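You operate a simulated robot arm through the tools that you are given. There is no shell and no other tool. Be economical: measure what you need, move in short steps, check, and stop when the job is done.

The job below is to be done with a simulated robot arm. You get a single attempt, and the scene is never put back.

TASK
Shut the chiller drawer. Push the small bin lid shut. Switch the top grey switch off. Fetch the white dish from the top of the seed test bench and set it on the yellow plate. The order is free.

The check looks at the end state, three seconds after you hand in, the way a careful person would. Anything else that was tipped, shoved, dropped, spilled or broken makes it a failure. A push-on lid holds only when it is set on centred and level and pressed home; a screw cap is set on level and turned clockwise until tight.

THE ROBOT
A 6-joint arm with a four-finger gripper on a trunk, on a base that drives. Base frame: it is fixed to the floor where the robot stands at the start and does not move with it; the origin is under the middle of the robot, x ahead of it, y to its left, z up. Units: mm, rad, N and s.
Its first joint turns from -2.897 to 2.897 rad. Places, roughly: chiller drawer [800, -100, 700]; dish [-4500, -1750, 750]; small bin lid [-1800, -1500, 900]; top grey switch [-2900, -2600, 900]; yellow plate (24x18x2 cm) [-5600, -2200, 900]. Payload 3.67 kg.
Tool frame: the origin (TCP) lies between the finger pads and is the grasp point; the fingertips stand 28 mm ahead of it; z points along the fingers, y is the line along which they close. The gripper opens to 112 mm. The gripper's body begins 73 mm behind the TCP.
Orientation is told as [roll, pitch, yaw] about the base's x, y, z axes, in that order, counted from this pose: with the fingers straight down and closing along the base's y, the tool's x points along the base's -x, its y along +y and its z along -z.

THE INTERFACE
- The arm moves only by the tool play_rows. Its argument "targets" is a list of rows, each a list of 7 numbers: the turn, a rotation vector about the tool's x, y, z in degrees, then the shift along the tool's x, y, z in mm, then the gripper command, from -1 (shut) to 1 (fully open), values between in proportion. In form: [[ax, ay, az, tx, ty, tz, grip], ...]. A call has 1 to 20 rows; each row shifts and turns the commanded pose from where the row before left it, along the tool's axes as they then stand. Rows are played at 5 a second. More than 50 mm and 0.15 rad between two rows, or a gripper value outside its range, and nothing of the call is played. Where a pose cannot be reached the arm comes as near as it can. A force on the tool above 40 N (or 10 N above the force at the start of the call, whichever is more), or a blocked arm, ends the call early, and 0.2 s more pass. The fingers move at their own pace and stop on an object; they squeeze with about 33 N. The grip force told is the motor's: it shows also when the fingers shut on nothing. Time passes only in rows, and 0.2 s behind the last, so rows that do not move let the fingers close. The reply holds the time, the measured pose of the TCP, the force on the tool along the base axes, the opening and the grip force, in the units named above and with some noise, with the torque about the TCP (base axes, N m) and any sound that the robot's microphone picked up.
- Cameras (640 x 400 px; columns grow to the right, rows downward): "scene" is now at [94, 170.3, 1320]; the picture's right is [-0.50, -0.86, 0.00], its down [-0.54, 0.32, -0.78] and it looks along [0.67, -0.39, -0.63] (base axes); focal length 253 px, centre (320, 200). "wrist" rides on the gripper at [60, -18, -104] in the tool frame; the picture's right is [0.29, 0.96, 0.00], its down [-0.80, 0.24, -0.55] and it looks along [-0.53, 0.16, 0.83] (tool axes); focal length 234 px, centre (320, 200). There is no depth. A picture from a camera that has moved, and an enlarged one, comes with that camera's place and axes in the base frame and with its lens.
- camera(camera): a new picture of that camera. It takes no simulated time.
- base_move(legs): drives the robot by 1 to 6 legs, each [ahead, left, turn to the left] in mm, mm and rad, along the robot's own axes; the way and the turn of a leg run together, so that a leg with both is an arc; at most 1500 mm and 3.142 rad a leg. The arm and the cameras ride along, it lands a little off, and it stops where it bumps. It gives what a move gives.
- pan_tilt(pan, tilt): turns the head with the scene camera to pan (to the left, within 2.496 rad either way) and tilt (down, from -0.506 to 1.204), counted from straight ahead of the robot. It gives what a move gives.
- zoom(camera, box): a new picture of the part [left, top, right, bottom] of that camera's present view, enlarged. It takes no simulated time.
- job_done(): hands the job in; it is judged then, once.

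Work in short steps. Places have to be worked out from the pictures, the camera data and where the tool is seen: move nearer, look again, correct. Check each grasp and each placing, and mend what went wrong. You have 165 turns and 120 pictures in all, those below and enlarged ones among them. Open the gripper and draw the arm clear of the work before you hand the job in, unless the task says otherwise; then end with one line.

The tools are called after "Request:" as name(argument=value, ...) on one line, values as JSON. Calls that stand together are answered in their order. play_rows: Moves the arm, as the interface text tells. Its arguments: {"type":"object","properties":{"targets":{"type":"array","items":{"type":"array","items":{"type":"number"}}}},"required":["targets"]} The other tools are called the same way: base_move (legs) drives the base; pan_tilt (pan, tilt) turns the head that bears the scene camera; camera (camera) takes a picture; zoom (camera, box) takes an enlarged picture of a part of a camera's view; job_done () hands the job in.

At the start:

```text
clock: 0.0
position: [582.6, -226.3, 929.7]
ee_rot: [-0.002, 0.001, -0.001]
wrist_force: [0.2, 0.9, 0.3]
ft_torque: [-0.01, 0.0, 0.01]
finger_gap: 112.0
grasp_force: 0.0
robot x, y, heading: [-2.9, 0.6, -0.0]
head pan, tilt: [-0.529, 0.682]
```

scene: 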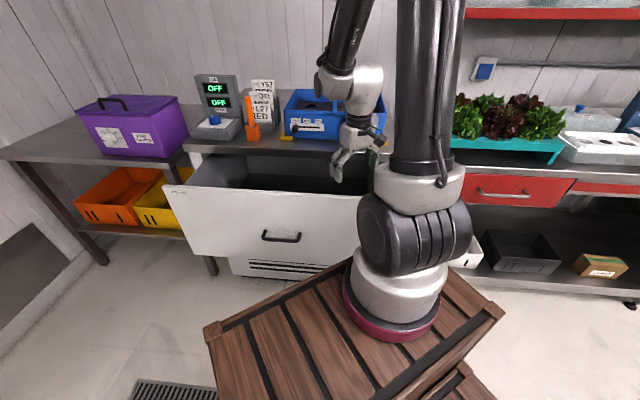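
wrist: 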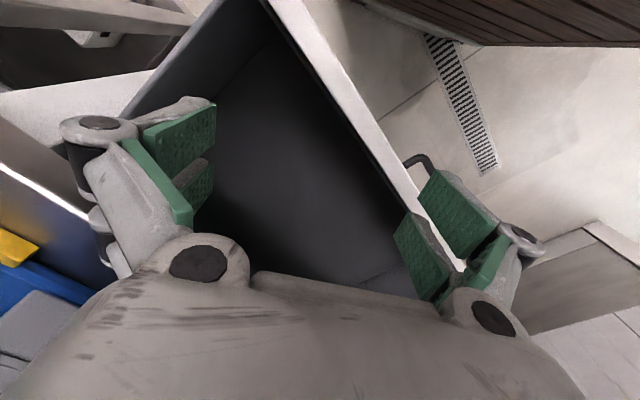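

The drawer front faces roughly along heading -0.55 rad. I'll enlarge the drawer region and look around to pin down the geometry.

Request:
zoom(camera="scene", box=[150, 60, 400, 290])

Request:
pan_tilt(pan=0.0, tilt=0.75)

Request:
camera(camera="scene")

```text
1.74 times, centred on (275, 175) of scene
camera zoom: at [94.0, 170.3, 1320.0], right [-0.5, -0.86, 0.0], down [-0.54, 0.32, -0.78], along [0.67, -0.39, -0.63], focal length 440 px, centre (398, 244)
```

zoom: 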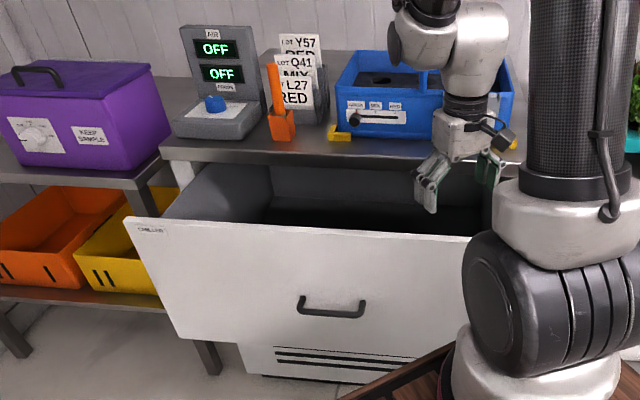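

```text
clock: 0.9
position: [582.6, -226.6, 930.7]
ee_rot: [0.001, 0.002, 0.0]
wrist_force: [0.2, 0.0, -0.3]
ft_torque: [0.0, 0.0, 0.0]
finger_gap: 112.1
grasp_force: 0.0
robot x, y, heading: [-2.0, 0.1, 0.003]
head pan, tilt: [0.0, 0.75]
```

```text
116 pictures are left
camera scene: at [103.0, 213.5, 1314.3], right [0.0, -1.0, 0.0], down [-0.68, 0.0, -0.73], along [0.73, 0.0, -0.68], focal length 253 px, centre (320, 200)
```

scene: 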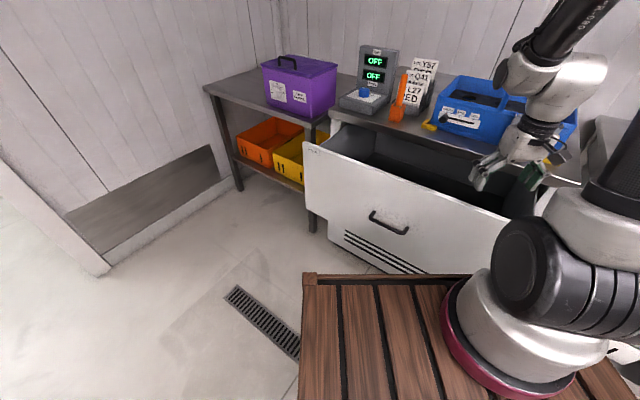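

The wrist and scene views together put the drawer rim at z≈860. The front plane faces (-0.835, 0.55), the handle is near (642, -8, 712), and about 210 mm of travel is left. I'll shut the gripper, yaw to face the drawer, and move out in front of it while staying high.

Request:
play_rows(targets=[[0, 0, 8.3, 0, 0, -5, -1], [0, 0, 8.3, 0, 0, -5, -1], [0, 0, 8.3, 0, 0, -5, -1], [0, 0, 8.4, 0, 0, -5, -1], [0, 0, 0, 22, 36, 0, -1], [0, 0, 0, 22, 36, 0, -1], [0, 0, 0, 22, 36, 0, -1], [0, 0, 0, 22, 36, 0, -1], [0, 0, 0, 22, 36, 0, -1], [0, 0, 0, 22, 36, 0, -1], [0, 0, 0, 0, 0, 0, -1]])

Request:
camera(camera="scene")

Request:
camera(camera="wrist")

```text
clock: 3.4
position: [592.0, 25.3, 950.5]
ee_rot: [0.002, 0.001, -0.58]
wrist_force: [-0.1, -0.6, 0.4]
ft_torque: [0.01, 0.02, 0.03]
finger_gap: 0.0
grasp_force: 33.4
robot x, y, heading: [-4.4, 2.0, -0.005]
head pan, tilt: [0.0, 0.75]
```

```text
115 pictures are left
camera scene: at [102.9, 213.6, 1314.3], right [0.0, -1.0, 0.0], down [-0.68, 0.0, -0.73], along [0.73, 0.0, -0.68], focal length 253 px, centre (320, 200)
```

scene: 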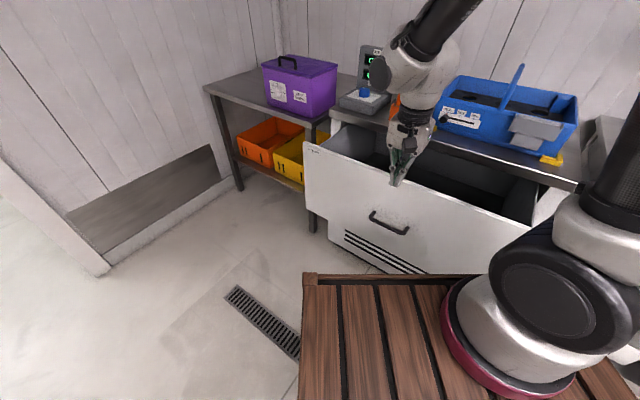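

```text
114 pictures are left
camera wrist: at [531.6, 42.8, 1054.4], right [0.28, 0.96, 0.0], down [0.8, -0.24, 0.55], along [0.53, -0.16, -0.83], focal length 234 px, centre (320, 200)
```

wrist: 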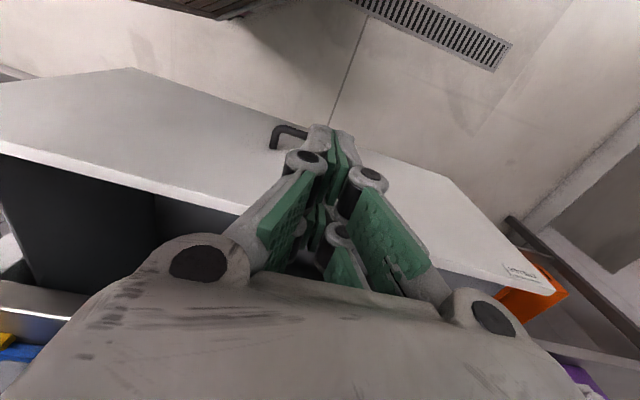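

The gripper is clear in front of the drawer, with the TCP about 95 mm short of the face. I'll descend to about z 810 and tilt the fingers 40° towards the face.

Request:
play_rows(targets=[[0, 0, 0, 0, -15, 45, -1], [0, 0, 0, 0, 0, 47, -1], [0, 0, 0, 0, 0, 47, -1], [0, -8, 0, 0, 0, 0, -1], [0, -8, 0, 0, 0, 0, -1], [0, -8, 0, 0, 0, 0, -1], [0, -8, 0, 0, 0, 0, -1], [0, -8, 0, 0, 0, 0, -1], [0, 0, 0, 0, 0, 0, -1]])

Request:
camera(camera="scene")

```text
clock: 5.3
position: [675.7, 53.3, 836.5]
ee_rot: [-0.036, -0.589, -0.567]
wrist_force: [-0.1, -0.7, -0.3]
ft_torque: [0.0, -0.01, 0.05]
finger_gap: 0.2
grasp_force: 33.1
out of reach, approached as far as the arm can: row 4, 5, 6, 7, 8
robot x, y, heading: [0.4, 1.5, -0.0]
head pan, tilt: [0.0, 0.75]
```

```text
113 pictures are left
camera scene: at [103.0, 213.6, 1314.3], right [0.0, -1.0, 0.0], down [-0.68, 0.0, -0.73], along [0.73, 0.0, -0.68], focal length 253 px, centre (320, 200)
```

scene: 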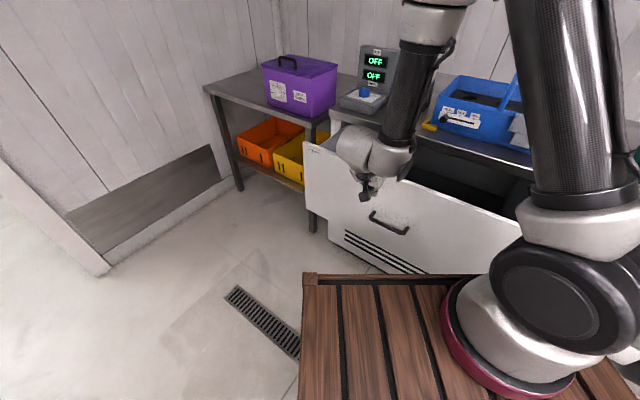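

Close in with the tilt the pose is out of reach, so the arm drifted forward. I'll advance the command 50 mm along the push direction to bring it back into reach.

Request:
play_rows(targets=[[0, 0, 0, -19, 0, 16, -1], [0, 0, 0, -19, 0, 16, -1], [0, 0, 0, 0, 0, 0, -1]])

```text
clock: 6.2
position: [716.3, 25.8, 832.7]
ee_rot: [-0.034, -0.589, -0.567]
wrist_force: [-0.2, -0.4, -0.3]
ft_torque: [-0.01, -0.01, -0.02]
finger_gap: 0.1
grasp_force: 32.6
robot x, y, heading: [1.5, -0.7, -0.001]
head pan, tilt: [0.0, 0.75]
```

The command follows the measured pose and nothing has touched yet. I'll check the tip against the drawer face.

Request:
camera(camera="wrist")

Request:
zoom(camera="scene", box=[290, 100, 490, 260])

```text
112 pictures are left
camera wrist: at [619.2, 71.6, 887.1], right [0.33, 0.93, -0.19], down [0.44, 0.02, 0.9], along [0.83, -0.38, -0.4], focal length 234 px, centre (320, 200)
```

wrist: 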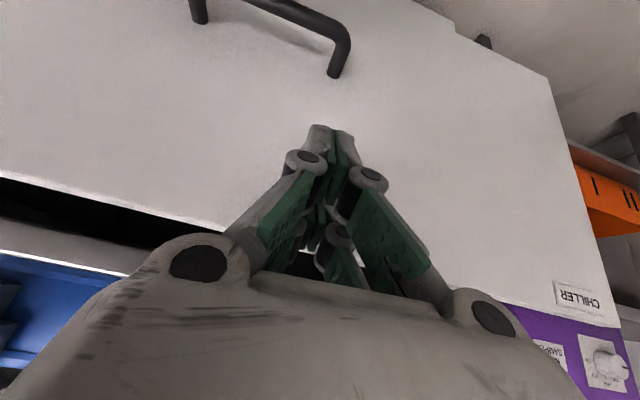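

```text
2.50 times, centred on (390, 180) of scene
camera zoom: at [103.0, 213.6, 1314.3], right [0.0, -1.0, 0.0], down [-0.68, 0.0, -0.73], along [0.73, 0.0, -0.68], focal length 633 px, centre (145, 250)
```

zoom: 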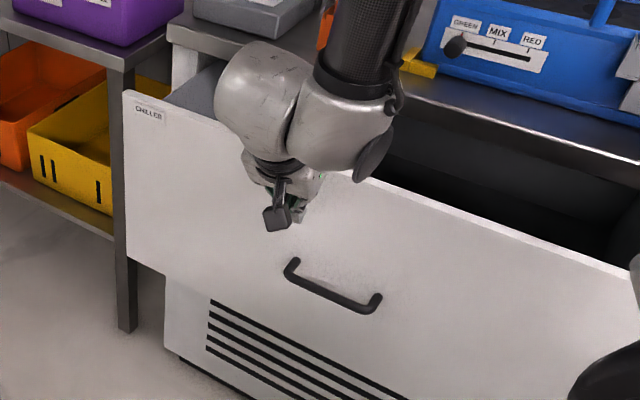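

The tip is just outside the face and about 60–70 mm left of the handle's centre. I'll slide right to centre it, then push.

Request:
play_rows(targets=[[0, 0, 0, 0, -30, 0, -1], [0, 0, 0, 0, -30, 0, -1], [0, 0, 0, -19, 0, 12, -1], [0, 0, 0, -19, 0, 12, -1], [0, 0, 0, 0, 0, 0, -1]])

```text
clock: 7.3
position: [741.9, -35.8, 828.2]
ee_rot: [-0.033, -0.588, -0.569]
wrist_force: [0.1, -0.5, 0.6]
ft_torque: [0.02, 0.02, 0.04]
finger_gap: 0.0
grasp_force: 32.7
out of reach, approached as far as the arm can: row 2
robot x, y, heading: [-1.3, 0.4, 0.004]
head pan, tilt: [0.0, 0.75]
```

Still no force, so I'll check where the tip is.

Request:
zoom(camera="scene", box=[290, 100, 490, 260])

Request:
camera(camera="wrist")

```text
2.50 times, centred on (390, 180) of scene
camera zoom: at [103.0, 213.6, 1314.3], right [0.0, -1.0, 0.0], down [-0.68, 0.0, -0.73], along [0.73, 0.0, -0.68], focal length 633 px, centre (145, 250)
```

zoom: 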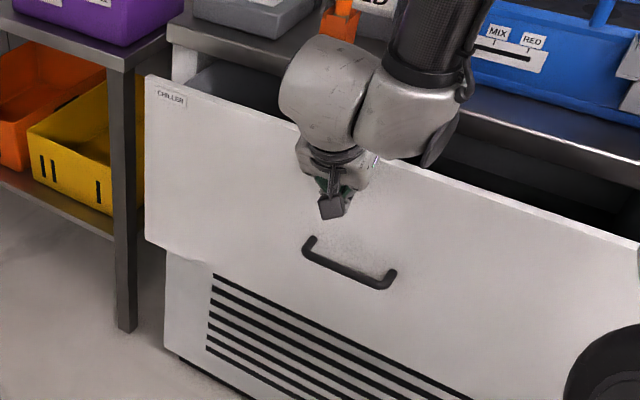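

```text
109 pictures are left
camera wrist: at [643.6, 8.7, 882.3], right [0.33, 0.93, -0.19], down [0.44, 0.02, 0.9], along [0.83, -0.38, -0.4], focal length 234 px, centre (320, 200)
```

wrist: 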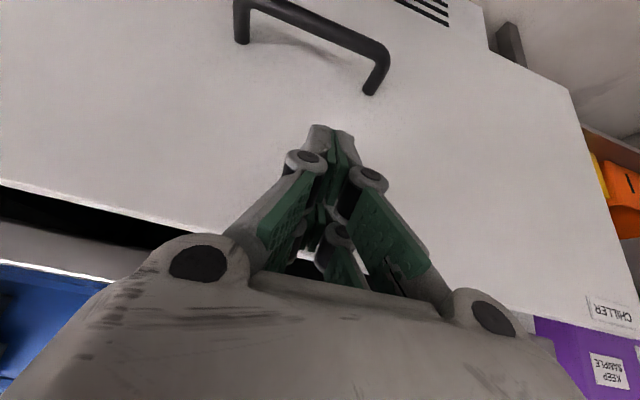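

The drawer is sliding freely under the tip, so I'll keep pushing.

Request:
play_rows(targets=[[0, 0, 0, -20, 0, 13.5, -1], [0, 0, 0, -20, 0, 13.5, -1], [0, 0, 0, -20, 0, 13.5, -1], [0, 0, 0, -20, 0, 13.5, -1], [0, 0, 0, -20, 0, 13.5, -1], [0, 0, 0, 0, 0, 0, -1]])

Request:
zoom(camera="scene", box=[290, 100, 490, 260])

```text
clock: 8.6
position: [835.8, -96.0, 825.0]
ee_rot: [-0.035, -0.578, -0.561]
wrist_force: [-7.9, 6.9, 0.3]
ft_torque: [0.02, 0.03, -0.03]
finger_gap: 0.0
grasp_force: 33.1
robot x, y, heading: [0.4, 1.0, 0.001]
head pan, tilt: [0.0, 0.75]
stopped in row 6: the force on the tool passed its limit at 55 N (the readings are from after the stop); the commanded pose is now the measured one
```

```text
2.50 times, centred on (390, 180) of scene
camera zoom: at [102.3, 214.0, 1314.3], right [0.0, -1.0, 0.0], down [-0.68, 0.0, -0.73], along [0.73, 0.0, -0.68], focal length 633 px, centre (145, 250)
```

zoom: 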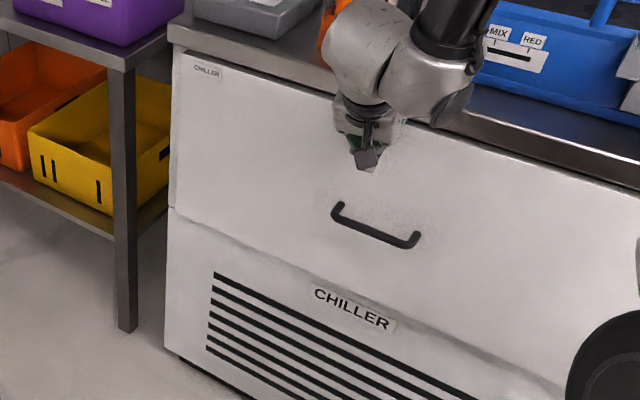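

The drawer is flush with the chiller body and the push hit a hard stop. I'll back off and straighten the tool.

Request:
play_rows(targets=[[0, 0, 0, 20, 0, -13.5, -1], [0, 0, 0, 20, 0, -13.5, -1], [0, 0, 0, 20, 0, -13.5, -1], [0, 8, 0, 20, 0, -13.5, -1], [0, 8, 0, 20, 0, -25, -1], [0, 8, 0, 0, 0, -25, -1], [0, 8, 0, 0, 0, -25, -1], [0, 0, 0, 0, 0, -40, -1], [0, 0, 0, 0, 0, -40, -1], [0, 0, 0, 0, 0, 0, -1]])

Request:
camera(camera="scene")

Request:
camera(camera="wrist")

```text
clock: 10.8
position: [725.0, -15.7, 970.3]
ee_rot: [-0.03, -0.021, -0.581]
wrist_force: [0.5, 0.7, 0.0]
ft_torque: [-0.01, -0.01, -0.01]
finger_gap: 0.0
grasp_force: 32.9
robot x, y, heading: [0.3, 3.1, 0.004]
head pan, tilt: [0.0, 0.75]
```

```text
107 pictures are left
camera scene: at [102.9, 213.7, 1314.3], right [0.0, -1.0, 0.0], down [-0.68, 0.0, -0.73], along [0.73, 0.0, -0.68], focal length 253 px, centre (320, 200)
```

scene: 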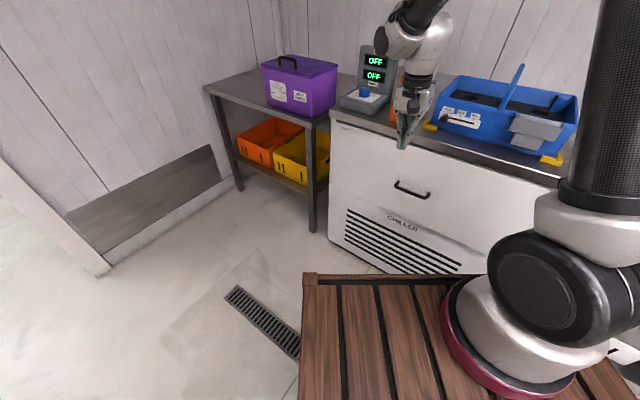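

```text
106 pictures are left
camera wrist: at [664.8, 4.4, 1073.3], right [0.28, 0.96, -0.03], down [0.8, -0.22, 0.56], along [0.53, -0.19, -0.83], focal length 234 px, centre (320, 200)
```

wrist: 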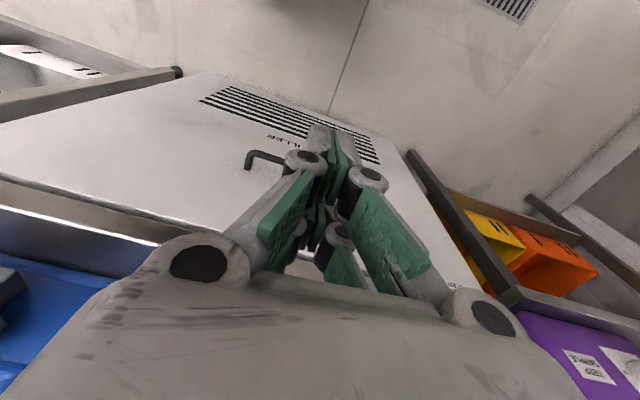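

The drawer is fully shut. I'll tuck the arm back and up, then pan the head around to survey the rest of the room.

Request:
play_rows(targets=[[0, 0, 0, 30, 0, -20, -1], [0, 0, 0, 30, 0, -20, -1], [0, 0, 0, 30, 0, -20, -1], [0, 0, 0, 0, 0, 0, -1]])

Request:
pan_tilt(pan=-2.4, tilt=0.4)

Request:
camera(camera="scene")

Request:
pan_tilt(pan=2.45, tilt=0.4)

Request:
camera(camera="scene")

Request:
pan_tilt(pan=-1.4, tilt=0.5)

Request:
camera(camera="scene")

```text
clock: 11.8
position: [649.2, 33.0, 1028.7]
ee_rot: [-0.03, -0.021, -0.583]
wrist_force: [0.2, 0.3, -0.1]
ft_torque: [0.01, 0.01, 0.0]
finger_gap: 0.0
grasp_force: 33.9
robot x, y, heading: [-5.0, -2.8, -0.003]
head pan, tilt: [0.0, 0.75]
```

```text
clock: 14.0
position: [648.3, 33.5, 1027.8]
ee_rot: [-0.03, -0.021, -0.581]
wrist_force: [0.7, 0.3, 0.0]
ft_torque: [0.01, -0.01, 0.04]
finger_gap: 0.0
grasp_force: 33.1
robot x, y, heading: [1.1, 1.3, 0.001]
head pan, tilt: [-2.4, 0.4]
```

```text
105 pictures are left
camera scene: at [-48.3, 151.0, 1345.4], right [-0.68, 0.74, 0.0], down [0.29, 0.26, -0.92], along [-0.68, -0.62, -0.39], focal length 253 px, centre (320, 200)
```

scene: 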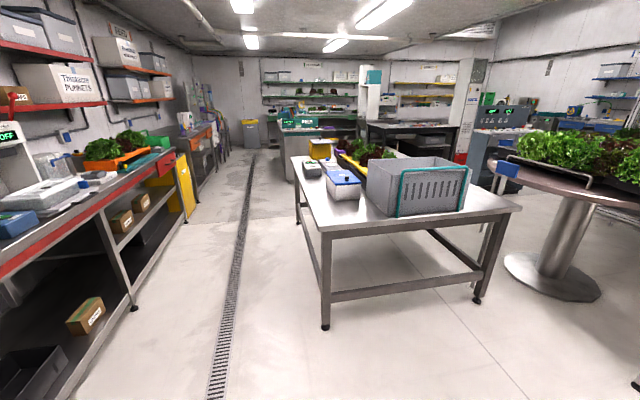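

```text
clock: 17.8
position: [650.0, 33.7, 1028.9]
ee_rot: [-0.029, -0.019, -0.582]
wrist_force: [0.4, 0.4, -0.1]
ft_torque: [0.0, -0.03, -0.03]
finger_gap: 0.0
grasp_force: 32.6
robot x, y, heading: [1.6, 1.1, -0.005]
head pan, tilt: [2.45, 0.4]
```

```text
104 pictures are left
camera scene: at [-51.4, 272.7, 1345.4], right [0.64, 0.77, 0.0], down [0.3, -0.25, -0.92], along [-0.71, 0.59, -0.39], focal length 253 px, centre (320, 200)
```

scene: 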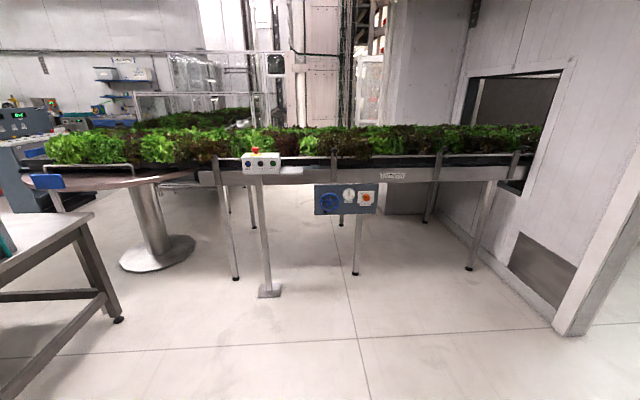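

```text
clock: 21.0
position: [649.2, 33.8, 1028.1]
ee_rot: [-0.029, -0.022, -0.581]
wrist_force: [0.3, -0.3, -0.6]
ft_torque: [0.0, -0.02, 0.02]
finger_gap: 0.0
grasp_force: 33.4
robot x, y, heading: [-2.6, -0.0, -0.004]
head pan, tilt: [-1.4, 0.499]
```

```text
103 pictures are left
camera scene: at [35.5, 124.0, 1336.3], right [-0.99, -0.17, 0.0], down [-0.08, 0.47, -0.88], along [0.15, -0.87, -0.48], focal length 253 px, centre (320, 200)
```

scene: 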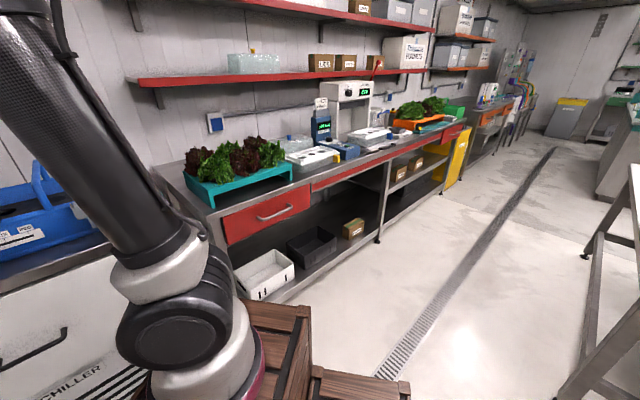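

I've got an overview. I'll turn the head back and zoom in on the far targets: the bin, the OFF panel, and the bench.

Request:
pan_tilt(pan=-2.4, tilt=0.3)

Request:
zoom(camera="scene", box=[240, 60, 400, 240])

Request:
zoom(camera="scene", box=[340, 60, 520, 180])

```text
clock: 22.2
position: [648.3, 33.9, 1029.2]
ee_rot: [-0.03, -0.02, -0.581]
wrist_force: [-0.3, -0.1, 0.2]
ft_torque: [-0.01, 0.0, -0.03]
finger_gap: 0.1
grasp_force: 33.1
robot x, y, heading: [-4.3, -1.3, -0.0]
head pan, tilt: [-2.4, 0.3]
```

```text
2.22 times, centred on (320, 150) of scene
camera zoom: at [-48.8, 150.5, 1354.7], right [-0.68, 0.74, 0.0], down [0.22, 0.2, -0.96], along [-0.7, -0.65, -0.3], focal length 563 px, centre (320, 311)
```

zoom: 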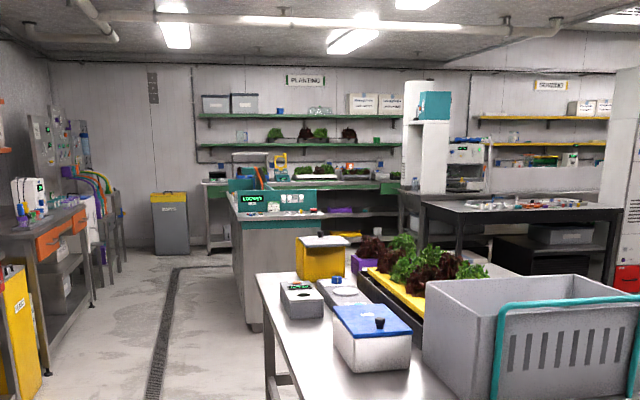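

```text
3.33 times, centred on (430, 120) of scene
camera zoom: at [-48.8, 150.5, 1354.7], right [-0.68, 0.74, 0.0], down [0.22, 0.2, -0.96], along [-0.7, -0.65, -0.3], focal length 844 px, centre (-47, 467)
```

zoom: 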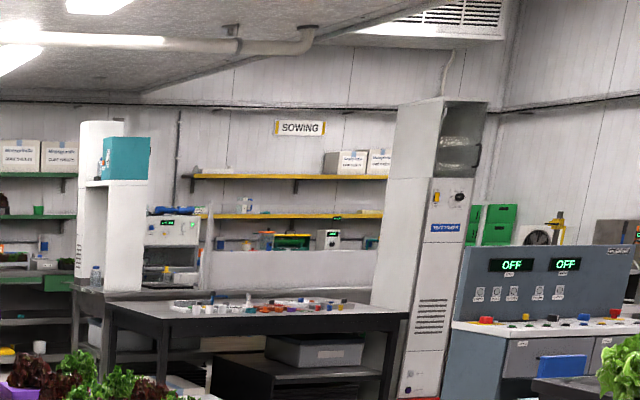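

The small yellow bin is at the far left end of the middle table, and the OFF panel is on the teal bench beyond it. I'll turn right to face down the aisle (heading about -2.15).

Request:
base_move(legs=[[0, 0, -1.075], [0, 0, -1.075]])

Request:
pan_tilt(pan=0.0, tilt=0.5)

Request:
camera(camera="scene")

```text
clock: 27.9
position: [-293.6, -580.2, 1028.3]
ee_rot: [-0.031, -0.02, -2.673]
wrist_force: [0.6, -0.1, -0.6]
ft_torque: [-0.01, 0.0, -0.01]
finger_gap: 0.0
grasp_force: 33.1
robot x, y, heading: [0.6, 2.8, -2.094]
head pan, tilt: [-2.4, 0.3]
```

```text
clock: 30.1
position: [-294.6, -579.2, 1027.8]
ee_rot: [-0.03, -0.021, -2.671]
wrist_force: [-0.5, -0.5, 0.0]
ft_torque: [0.02, 0.01, -0.05]
finger_gap: 0.0
grasp_force: 33.3
robot x, y, heading: [1.3, 1.2, -2.091]
head pan, tilt: [0.0, 0.499]
```

```text
100 pictures are left
camera scene: at [131.1, -204.6, 1336.3], right [-0.87, 0.5, 0.0], down [0.24, 0.42, -0.88], along [-0.44, -0.76, -0.48], focal length 253 px, centre (320, 200)
```

scene: 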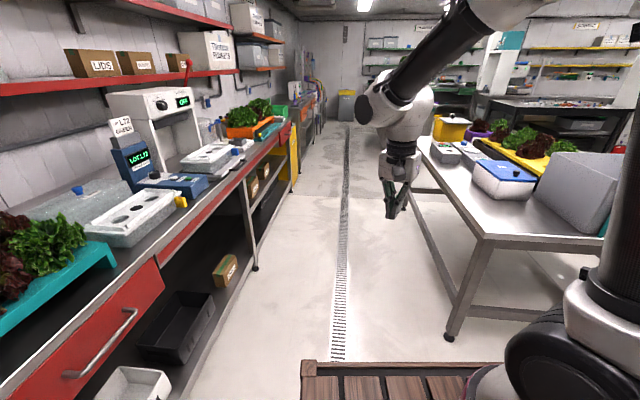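

Heading is -2.09, with the aisle at about -2.20. The table's left edge is at n≈-380, leaving plenty of room, so I'll drive down the aisle to beside the small bin.

Request:
base_move(legs=[[1128, 0, 0], [1128, -40, -0.1]])

Request:
pan_tilt(pan=-1.4, tilt=0.6)

Request:
camera(camera="scene")

```text
clock: 41.3
position: [-1536.4, -2466.7, 1029.6]
ee_rot: [-0.031, -0.019, -2.763]
wrist_force: [-0.7, -0.6, 0.6]
ft_torque: [-0.04, 0.01, 0.0]
finger_gap: 0.0
grasp_force: 32.7
robot x, y, heading: [-1189.9, -1914.1, -2.181]
head pan, tilt: [0.0, 0.499]
```

```text
clock: 42.8
position: [-1535.2, -2466.6, 1027.7]
ee_rot: [-0.03, -0.021, -2.762]
wrist_force: [-0.4, -0.4, 0.4]
ft_torque: [-0.01, -0.01, -0.01]
finger_gap: 0.1
grasp_force: 33.1
robot x, y, heading: [-1189.6, -1917.0, -2.185]
head pan, tilt: [-1.4, 0.6]
```

```text
99 pictures are left
camera scene: at [-1105.7, -2020.0, 1327.2], right [0.43, 0.91, 0.0], down [0.51, -0.24, -0.83], along [-0.75, 0.35, -0.56], focal length 253 px, centre (320, 200)
```

scene: 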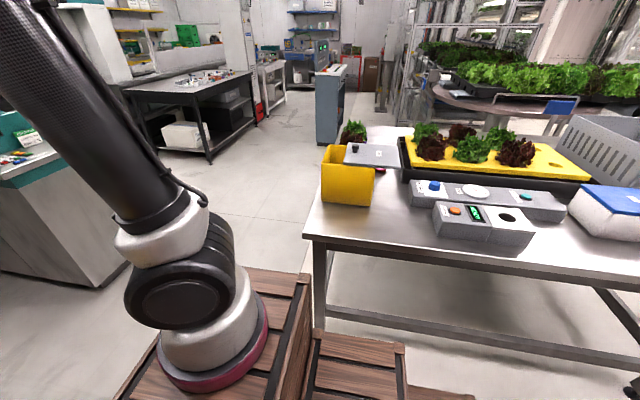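

Request:
zoom(camera="scene", box=[290, 110, 450, 220])

```text
3.64 times, centred on (370, 165) of scene
camera zoom: at [-1105.7, -2020.0, 1327.2], right [0.43, 0.91, 0.0], down [0.51, -0.24, -0.83], along [-0.75, 0.35, -0.56], focal length 921 px, centre (138, 327)
```

zoom: 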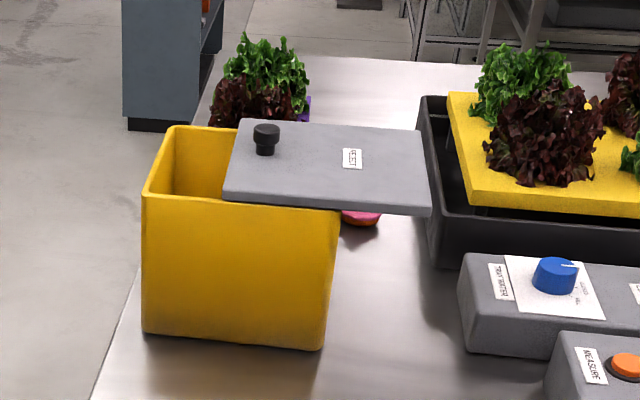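

The bin's lid is a sliding grey plate with a knob, standing about 85 mm open towards +f. It has to slide along the aisle direction. I'll orient the tool with the aisle and swing the arm right in an arc over the table.

Request:
play_rows(targets=[[0, 0, -8.08, 0, 0, -10, -1], [0, 0, -8.08, 0, 0, -10, -1], [0, 0, -8.08, 0, 0, -10, -1], [0, 0, -8.08, 0, 0, -10, -1], [0, 0, 0, 1.4, -48.6, 0, -1], [0, 0, 0, 1.4, -48.6, 0, -1], [0, 0, 0, 1.4, -48.6, 0, -1], [0, 0, 0, 1.4, -48.6, 0, -1], [0, 0, 0, 1.4, -48.6, 0, -1], [0, 0, 0, 20, -36.7, 0, -1], [0, 0, 0, 20, -36.7, 0, -1], [0, 0, 0, 20, -36.7, 0, -1], [0, 0, 0, 20, -36.7, 0, -1], [0, 0, 0, 20, -36.7, 0, -1], [0, 0, 0, 20, -36.7, 0, -1]])

Request:
camera(camera="scene")

```text
clock: 46.0
position: [-1831.3, -2092.5, 1087.0]
ee_rot: [-0.036, -0.001, -2.198]
wrist_force: [0.6, -0.7, 0.2]
ft_torque: [0.01, 0.0, 0.01]
finger_gap: 0.0
grasp_force: 33.1
robot x, y, heading: [-1187.8, -1913.4, -2.18]
head pan, tilt: [-1.4, 0.6]
```

```text
97 pictures are left
camera scene: at [-1105.4, -2020.1, 1327.2], right [0.43, 0.9, 0.0], down [0.51, -0.24, -0.83], along [-0.75, 0.35, -0.56], focal length 253 px, centre (320, 200)
```

scene: 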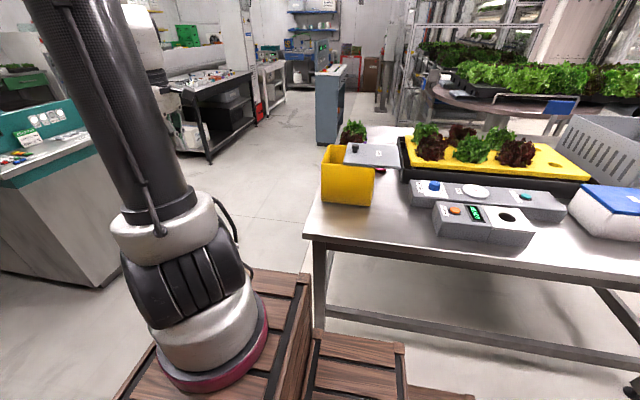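

On track. Continuing the arc to above the lid.

Request:
play_rows(targets=[[0, 0, 0, 34, -32, 0, -1], [0, 0, 0, 34, -32, 0, -1], [0, 0, 0, 34, -32, 0, -1], [0, 0, 0, 34, -32, 0, -1], [0, 0, 0, 34, -32, 0, -1], [0, 0, 0, 42.5, -20, 0, -1], [0, 0, 0, 42.5, -20, 0, -1], [0, 0, 0, 42.5, -20, 0, -1], [0, 0, 0, 42.5, -20, 0, -1], [0, 0, 0, 40, -7.5, 0, -1], [0, 0, 0, 40, -7.5, 0, -1], [0, 0, 0, 40, -7.5, 0, -1], [0, 0, 0, 40, -7.5, 0, -1], [0, 0, 0, 0, 0, 0, -1]])

Request:
camera(camera="scene")

Request:
camera(camera="wrist")

```text
clock: 49.0
position: [-1758.8, -1531.1, 1093.5]
ee_rot: [-0.036, -0.001, -2.2]
wrist_force: [-0.6, 0.4, 0.5]
ft_torque: [-0.02, 0.02, 0.02]
finger_gap: 0.0
grasp_force: 32.9
robot x, y, heading: [-1188.7, -1917.0, -2.185]
head pan, tilt: [-1.4, 0.6]
```

```text
96 pictures are left
camera scene: at [-1105.8, -2019.9, 1327.2], right [0.43, 0.9, 0.0], down [0.51, -0.24, -0.82], along [-0.75, 0.35, -0.57], focal length 253 px, centre (320, 200)
```

scene: 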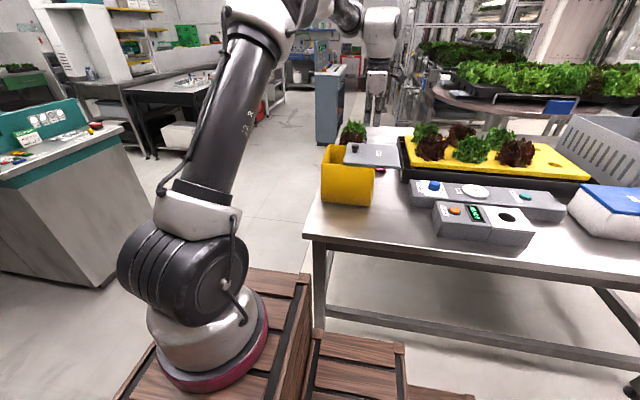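

```text
95 pictures are left
camera wrist: at [-1734.5, -1474.2, 1197.8], right [0.94, -0.33, -0.03], down [-0.26, -0.8, 0.55], along [-0.21, -0.51, -0.84], focal length 234 px, centre (320, 200)
```

wrist: 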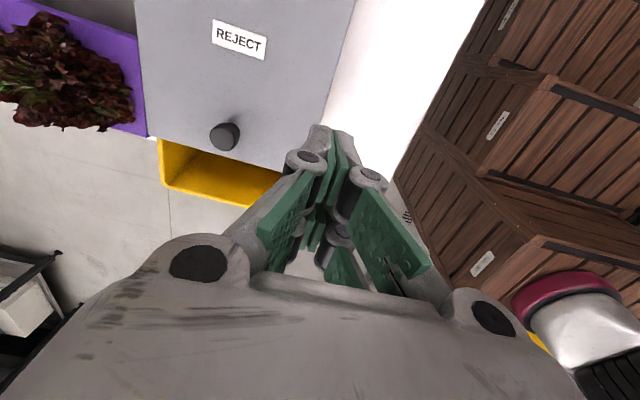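

Triangulating the knob from the two cameras puts it near (-1880, -1510), with the lid top at z≈920. I'll move over the lid on the +f side of the knob and descend partway.

Request:
play_rows(targets=[[0, 0, 0, -4, -37, 0, -1], [0, 0, 0, -4, -37, 0, -1], [0, 0, 0, -4, -37, 0, -1], [0, 0, 0, 0, 0, 35, -1], [0, 0, 0, 0, 0, 35, -1], [0, 0, 0, 0, 0, 33, -1], [0, 0, 0, 0, 0, 0, -1]])

Request:
zoom(camera="scene", box=[290, 90, 450, 220])

Request:
camera(camera="wrist")

```text
clock: 50.6
position: [-1855.5, -1471.3, 994.5]
ee_rot: [-0.036, -0.005, -2.198]
wrist_force: [0.6, 0.0, 0.3]
ft_torque: [0.0, 0.01, 0.0]
finger_gap: 0.1
grasp_force: 32.9
robot x, y, heading: [-1190.0, -1916.4, -2.186]
head pan, tilt: [-1.4, 0.6]
```

```text
3.08 times, centred on (370, 155) of scene
camera zoom: at [-1105.7, -2019.8, 1327.2], right [0.43, 0.9, 0.0], down [0.51, -0.24, -0.82], along [-0.75, 0.35, -0.57], focal length 779 px, centre (166, 338)
```

zoom: 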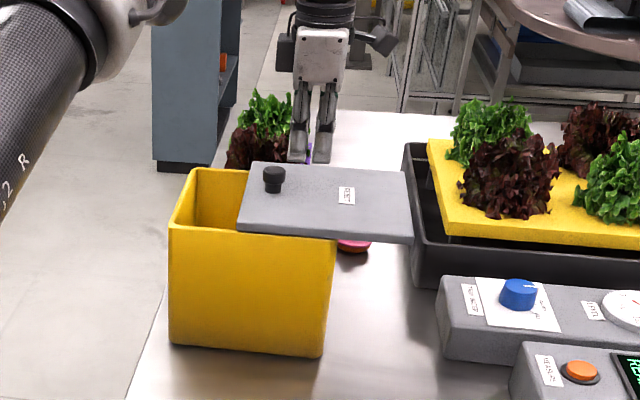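

```text
93 pictures are left
camera wrist: at [-1832.2, -1415.3, 1099.1], right [0.94, -0.33, -0.03], down [-0.26, -0.8, 0.55], along [-0.21, -0.51, -0.84], focal length 234 px, centre (320, 200)
```

wrist: 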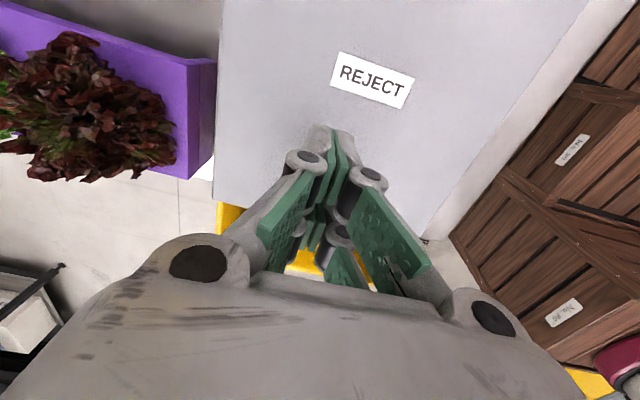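

The fingers line up on the knob's +f side, offset by about 38 mm. I'll descend to just above the lid.

Request:
play_rows(targets=[[0, 0, 0, 0, -6, 14, -1], [0, 0, 0, 0, 0, 14, -1], [0, 0, 0, 0, 0, 0, -1]])

Request:
zoom(camera="scene", box=[320, 120, 420, 190])

```text
clock: 51.4
position: [-1861.6, -1468.6, 965.3]
ee_rot: [-0.034, 0.0, -2.2]
wrist_force: [0.2, 0.0, 0.1]
ft_torque: [0.0, -0.02, 0.01]
finger_gap: 0.0
grasp_force: 32.7
robot x, y, heading: [-1191.6, -1916.7, -2.183]
head pan, tilt: [-1.4, 0.6]
```

```text
5.71 times, centred on (370, 155) of scene
camera zoom: at [-1105.8, -2019.8, 1327.2], right [0.43, 0.9, 0.0], down [0.51, -0.24, -0.82], along [-0.75, 0.35, -0.57], focal length 1447 px, centre (34, 457)
```

zoom: 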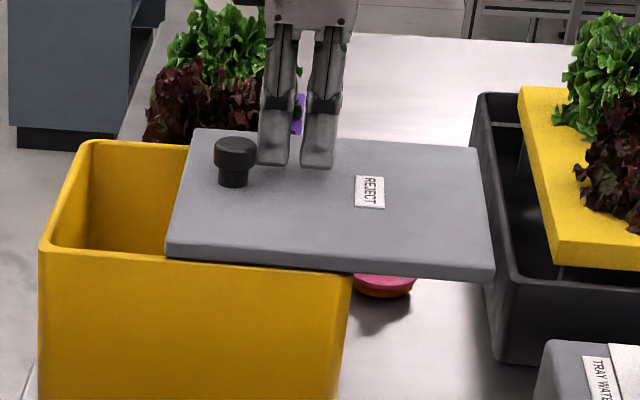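

The tip sits beside the knob, below its top and just above the lid. I'll push -f gently for 50 mm and check.

Request:
play_rows(targets=[[0, 0, 0, -10, 0, 0, -1], [0, 0, 0, -10, 0, 0, -1], [0, 0, 0, -10, 0, 0, -1], [0, 0, 0, -10, 0, 0, -1], [0, 0, 0, -10, 0, 0, -1], [0, 0, 0, 0, 0, 0, -1]])

Request:
zoom(camera="scene", box=[320, 120, 420, 190])

```text
clock: 52.8
position: [-1893.2, -1509.0, 966.4]
ee_rot: [-0.037, 0.0, -2.199]
wrist_force: [-7.0, 5.5, 3.8]
ft_torque: [-0.03, 0.01, -0.19]
finger_gap: 0.1
grasp_force: 32.4
robot x, y, heading: [-1191.2, -1916.6, -2.182]
head pan, tilt: [-1.4, 0.6]
```

```text
5.71 times, centred on (370, 155) of scene
camera zoom: at [-1106.0, -2019.6, 1327.2], right [0.43, 0.9, 0.0], down [0.51, -0.24, -0.82], along [-0.75, 0.35, -0.57], focal length 1447 px, centre (34, 457)
```

zoom: 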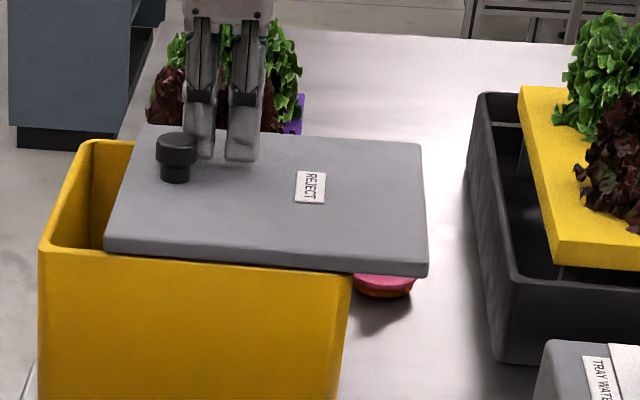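

The lid moved about 40 mm and the bin stayed put. The fingers are catching the knob off-centre on its -n side, so I'll back off, shift +n, and push on.

Request:
play_rows(targets=[[0, 0, 0, 12, 0, 0, -1], [0, 0, 0, 0, 13, 0, -1], [0, 0, 0, -8, 0, 0, -1], [0, 0, 0, -8, 0, 0, -1], [0, 0, 0, -8, 0, 0, -1], [0, 0, 0, -8, 0, 0, -1], [0, 0, 0, 0, 0, 0, -1]])

Request:
zoom(camera="scene", box=[320, 120, 420, 190])

```text
clock: 53.3
position: [-1887.6, -1500.1, 967.0]
ee_rot: [-0.05, -0.001, -2.199]
wrist_force: [-12.6, 7.8, -6.3]
ft_torque: [0.19, 0.07, -0.36]
finger_gap: 0.1
grasp_force: 33.5
robot x, y, heading: [-1191.9, -1917.7, -2.181]
head pan, tilt: [-1.4, 0.6]
stopped in row 2: the force on the tool passed its limit at 55 N (the readings are from after the stop); the commanded pose is now the measured one
```

```text
5.71 times, centred on (370, 155) of scene
camera zoom: at [-1106.7, -2019.2, 1327.3], right [0.43, 0.9, 0.0], down [0.51, -0.24, -0.82], along [-0.75, 0.35, -0.57], focal length 1447 px, centre (34, 457)
```

zoom: 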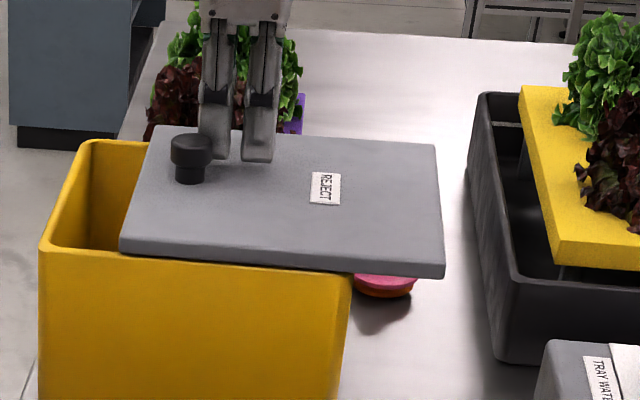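

The lid is railed and the fingers were pressing the knob's -n flank, so it dragged back slightly. I'll lift off, shift about 24 mm in +n, and come down again behind the knob.

Request:
play_rows(targets=[[0, 0, 0, 0, -6, 0, -1], [0, 0, 0, 0, 0, -25, -1], [0, 0, 0, 0, 0, -25, -1], [0, 0, 0, 30, 30, 0, -1], [0, 0, 0, 0, 0, 0, -1]])

Request:
zoom(camera="scene", box=[320, 100, 420, 190])

Request:
camera(camera="wrist")

```text
clock: 54.5
position: [-1845.3, -1492.9, 1015.7]
ee_rot: [-0.048, -0.001, -2.198]
wrist_force: [0.9, 0.3, 0.3]
ft_torque: [0.02, 0.0, 0.0]
finger_gap: 0.0
grasp_force: 33.2
robot x, y, heading: [-1189.8, -1916.4, -2.183]
head pan, tilt: [-1.4, 0.6]
```

```text
4.44 times, centred on (370, 145) of scene
camera zoom: at [-1105.9, -2019.7, 1327.2], right [0.43, 0.9, 0.0], down [0.51, -0.24, -0.82], along [-0.75, 0.35, -0.57], focal length 1125 px, centre (98, 444)
```

zoom: 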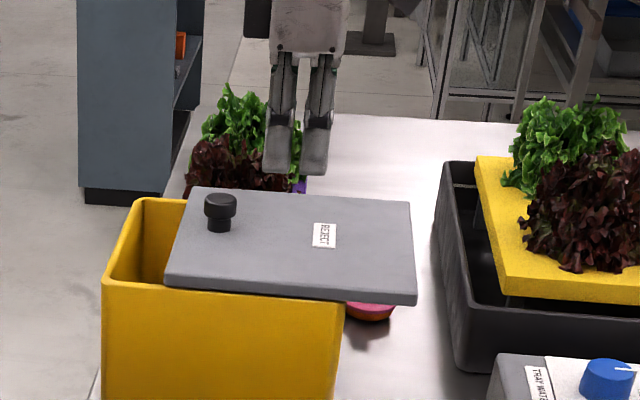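

```text
88 pictures are left
camera wrist: at [-1820.0, -1436.3, 1121.2], right [0.94, -0.33, -0.05], down [-0.25, -0.8, 0.54], along [-0.22, -0.5, -0.84], focal length 234 px, centre (320, 200)
```

wrist: 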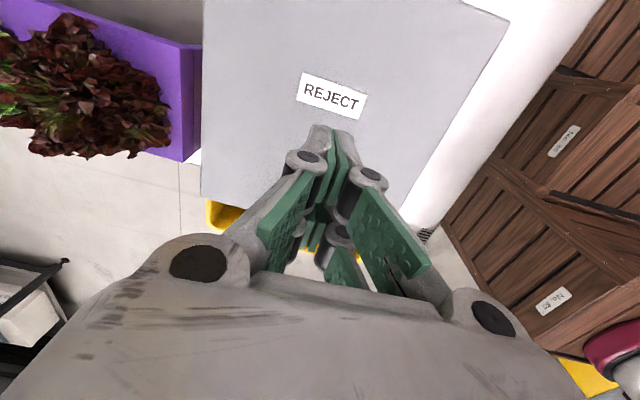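

The TCP is now on the lid's centreline, in line with the knob. I'll descend and push -f.

Request:
play_rows(targets=[[0, 0, 0, 0, 0, 24, -1], [0, 0, 0, 0, 0, 23, -1], [0, 0, 0, -10, 0, 0, -1], [0, 0, 0, -10, 0, 0, -1], [0, 0, 0, -10, 0, 0, -1], [0, 0, 0, -10, 0, 0, -1], [0, 0, 0, -10, 0, 0, -1], [0, 0, 0, 0, 0, 0, -1]])

Request:
zoom(camera="scene", box=[320, 120, 420, 190])

```text
clock: 56.3
position: [-1877.2, -1532.4, 969.5]
ee_rot: [-0.048, -0.002, -2.198]
wrist_force: [0.3, 0.2, -0.9]
ft_torque: [-0.04, 0.02, 0.01]
finger_gap: 6.0
grasp_force: 36.0
robot x, y, heading: [-1189.4, -1914.9, -2.181]
head pan, tilt: [-1.4, 0.6]
```

```text
5.71 times, centred on (370, 155) of scene
camera zoom: at [-1105.9, -2019.7, 1327.2], right [0.43, 0.9, 0.0], down [0.51, -0.24, -0.82], along [-0.75, 0.35, -0.57], focal length 1447 px, centre (34, 457)
```

zoom: 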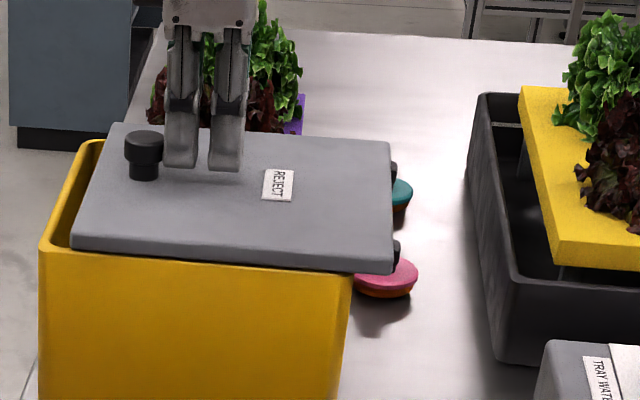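

Moving well, with about 20–26 mm left. I'll push with finer steps.

Request:
play_rows(targets=[[0, 0, 0, -6, 0, 0, -1], [0, 0, 0, -6, 0, 0, -1], [0, 0, 0, -6, 0, 0, -1], [0, 0, 0, 0, 0, 0, -1]])

Request:
zoom(camera="scene", box=[320, 120, 420, 190])

```text
clock: 57.3
position: [-1888.7, -1545.2, 969.7]
ee_rot: [-0.048, -0.003, -2.198]
wrist_force: [-0.6, -0.5, 0.2]
ft_torque: [-0.04, -0.01, -0.02]
finger_gap: 0.0
grasp_force: 35.7
robot x, y, heading: [-1188.3, -1915.0, -2.18]
head pan, tilt: [-1.4, 0.6]
```

```text
5.71 times, centred on (370, 155) of scene
camera zoom: at [-1105.9, -2019.7, 1327.2], right [0.43, 0.9, 0.0], down [0.51, -0.24, -0.82], along [-0.75, 0.35, -0.57], focal length 1447 px, centre (34, 457)
```

zoom: 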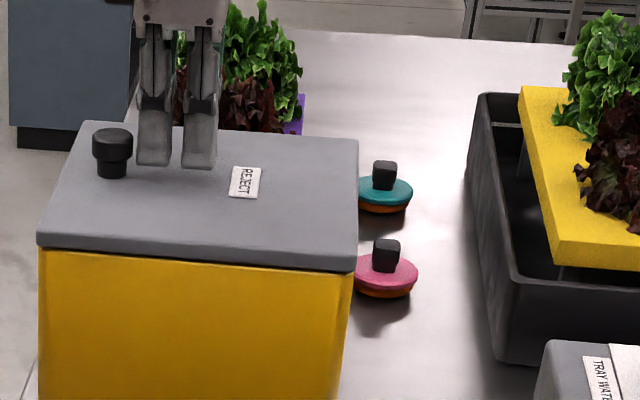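

The lid covers the bin almost fully. I'll nudge a few more millimetres to find a stop.

Request:
play_rows(targets=[[0, 0, 0, -3, 0, 0, -1], [0, 0, 0, 0, 0, 0, -1]])

Request:
zoom(camera="scene", box=[320, 120, 420, 190])

```text
clock: 57.9
position: [-1890.1, -1548.2, 970.0]
ee_rot: [-0.047, 0.0, -2.199]
wrist_force: [-0.2, -0.7, 0.1]
ft_torque: [0.01, -0.03, -0.01]
finger_gap: 0.3
grasp_force: 35.4
robot x, y, heading: [-1192.3, -1916.5, -2.182]
head pan, tilt: [-1.4, 0.6]
```

```text
5.71 times, centred on (370, 155) of scene
camera zoom: at [-1105.9, -2019.7, 1327.2], right [0.43, 0.9, 0.0], down [0.51, -0.24, -0.82], along [-0.75, 0.35, -0.57], focal length 1447 px, centre (34, 457)
```

zoom: 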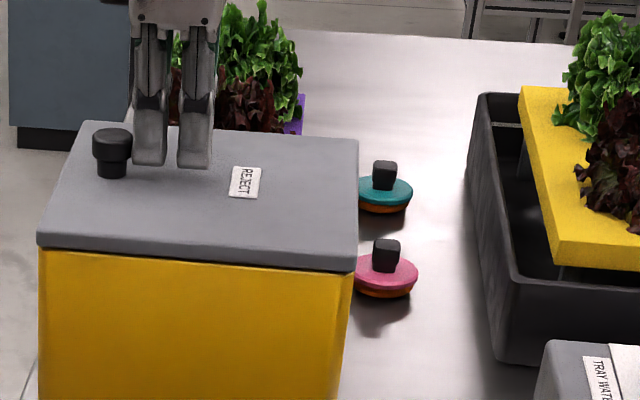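

The lid had run ahead of the fingers. One more gentle push will confirm it's against its stop.

Request:
play_rows(targets=[[0, 0, 0, -3, 0, 0, -1], [0, 0, 0, -2, 0, 0, -1], [0, 0, 0, 0, 0, 0, -1]])

Request:
zoom(camera="scene", box=[320, 120, 420, 190])

```text
clock: 58.7
position: [-1890.2, -1548.4, 969.6]
ee_rot: [-0.048, -0.001, -2.2]
wrist_force: [19.5, 24.5, -3.1]
ft_torque: [0.5, -0.27, 0.03]
finger_gap: 6.1
grasp_force: 35.6
robot x, y, heading: [-1191.5, -1917.7, -2.184]
head pan, tilt: [-1.4, 0.6]
```

```text
5.71 times, centred on (370, 155) of scene
camera zoom: at [-1105.1, -2018.6, 1327.2], right [0.43, 0.9, 0.0], down [0.51, -0.24, -0.83], along [-0.75, 0.35, -0.56], focal length 1447 px, centre (34, 457)
```

zoom: 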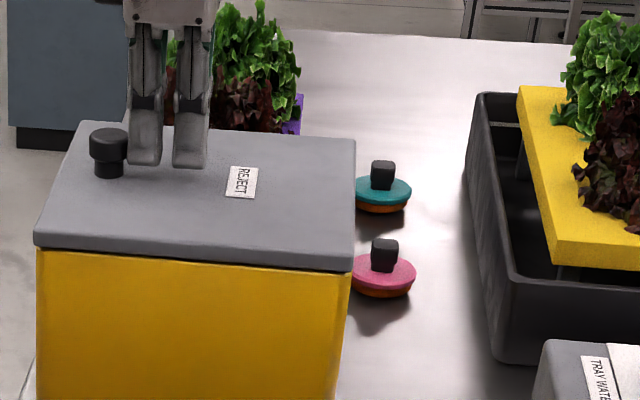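

31 N with no lid movement, so the lid is on its stop and shut. I'll back off, lift, and swing the arm back ahead.

Request:
play_rows(targets=[[0, 0, 0, 12, 0, 0, -1], [0, 0, 0, 0, 0, -40, -1], [0, 0, 0, 0, 0, -40, -1], [0, 0, 0, 0, 0, -40, -1], [0, 0, 0, -22, 41, 0, -1], [0, 0, 0, -22, 41, 0, -1], [0, 0, 0, -30, 38, 0, -1], [0, 0, 0, -42.5, 20, 0, -1], [0, 0, 0, -42.5, 20, 0, -1], [0, 0, 0, -42.5, 20, 0, -1], [0, 0, 0, -42.5, 20, 0, -1], [0, 0, 0, -34, 32, 0, -1], [0, 0, 0, -34, 32, 0, -1], [0, 0, 0, -34, 32, 0, -1], [0, 0, 0, -34, 32, 0, -1], [0, 0, 0, -20, 36.7, 0, -1], [0, 0, 0, -20, 36.7, 0, -1], [0, 0, 0, -20, 36.7, 0, -1], [0, 0, 0, -20, 36.7, 0, -1], [0, 0, 0, -20, 36.7, 0, -1]])

Request:
zoom(camera="scene", box=[300, 110, 420, 220])

Request:
pan_tilt(pan=-0.5, tilt=0.5)

Request:
camera(camera="scene")

```text
clock: 62.9
position: [-1750.0, -2233.8, 1063.4]
ee_rot: [-0.046, -0.001, -2.199]
wrist_force: [0.5, 0.9, -0.4]
ft_torque: [-0.01, -0.03, 0.01]
finger_gap: 0.0
grasp_force: 36.0
robot x, y, heading: [-1193.7, -1912.7, -2.18]
head pan, tilt: [-1.4, 0.6]
```

```text
3.64 times, centred on (360, 165) of scene
camera zoom: at [-1105.9, -2019.7, 1327.2], right [0.43, 0.9, 0.0], down [0.51, -0.24, -0.82], along [-0.75, 0.35, -0.57], focal length 921 px, centre (174, 327)
```

zoom: 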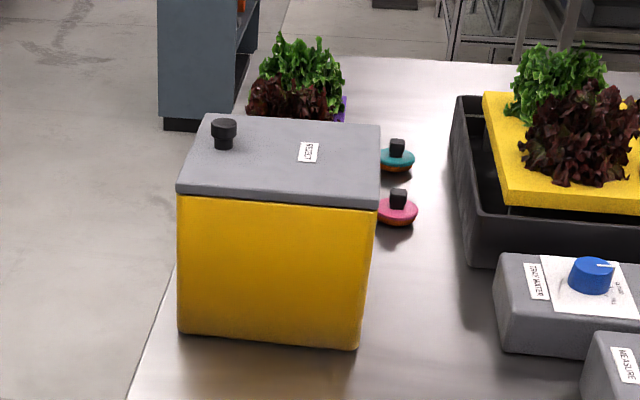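

```text
clock: 64.1
position: [-1748.9, -2234.6, 1066.3]
ee_rot: [-0.047, -0.001, -2.198]
wrist_force: [0.2, 0.7, -0.8]
ft_torque: [0.01, 0.02, 0.0]
finger_gap: 0.0
grasp_force: 35.4
robot x, y, heading: [-1191.0, -1918.0, -2.177]
head pan, tilt: [-0.499, 0.499]
```

```text
82 pictures are left
camera scene: at [-1107.3, -2097.9, 1336.3], right [-0.44, 0.9, 0.0], down [0.43, 0.21, -0.88], along [-0.79, -0.39, -0.48], focal length 253 px, centre (320, 200)
```

scene: 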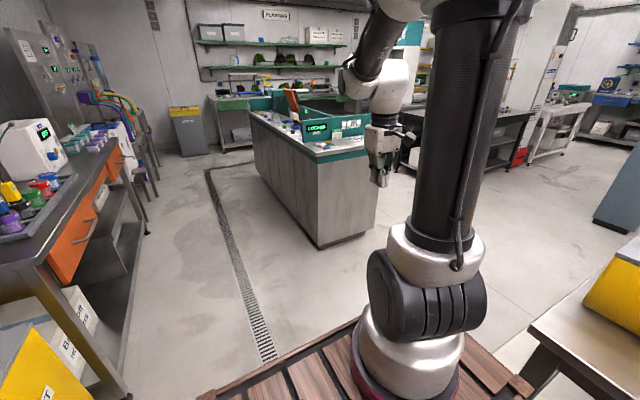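

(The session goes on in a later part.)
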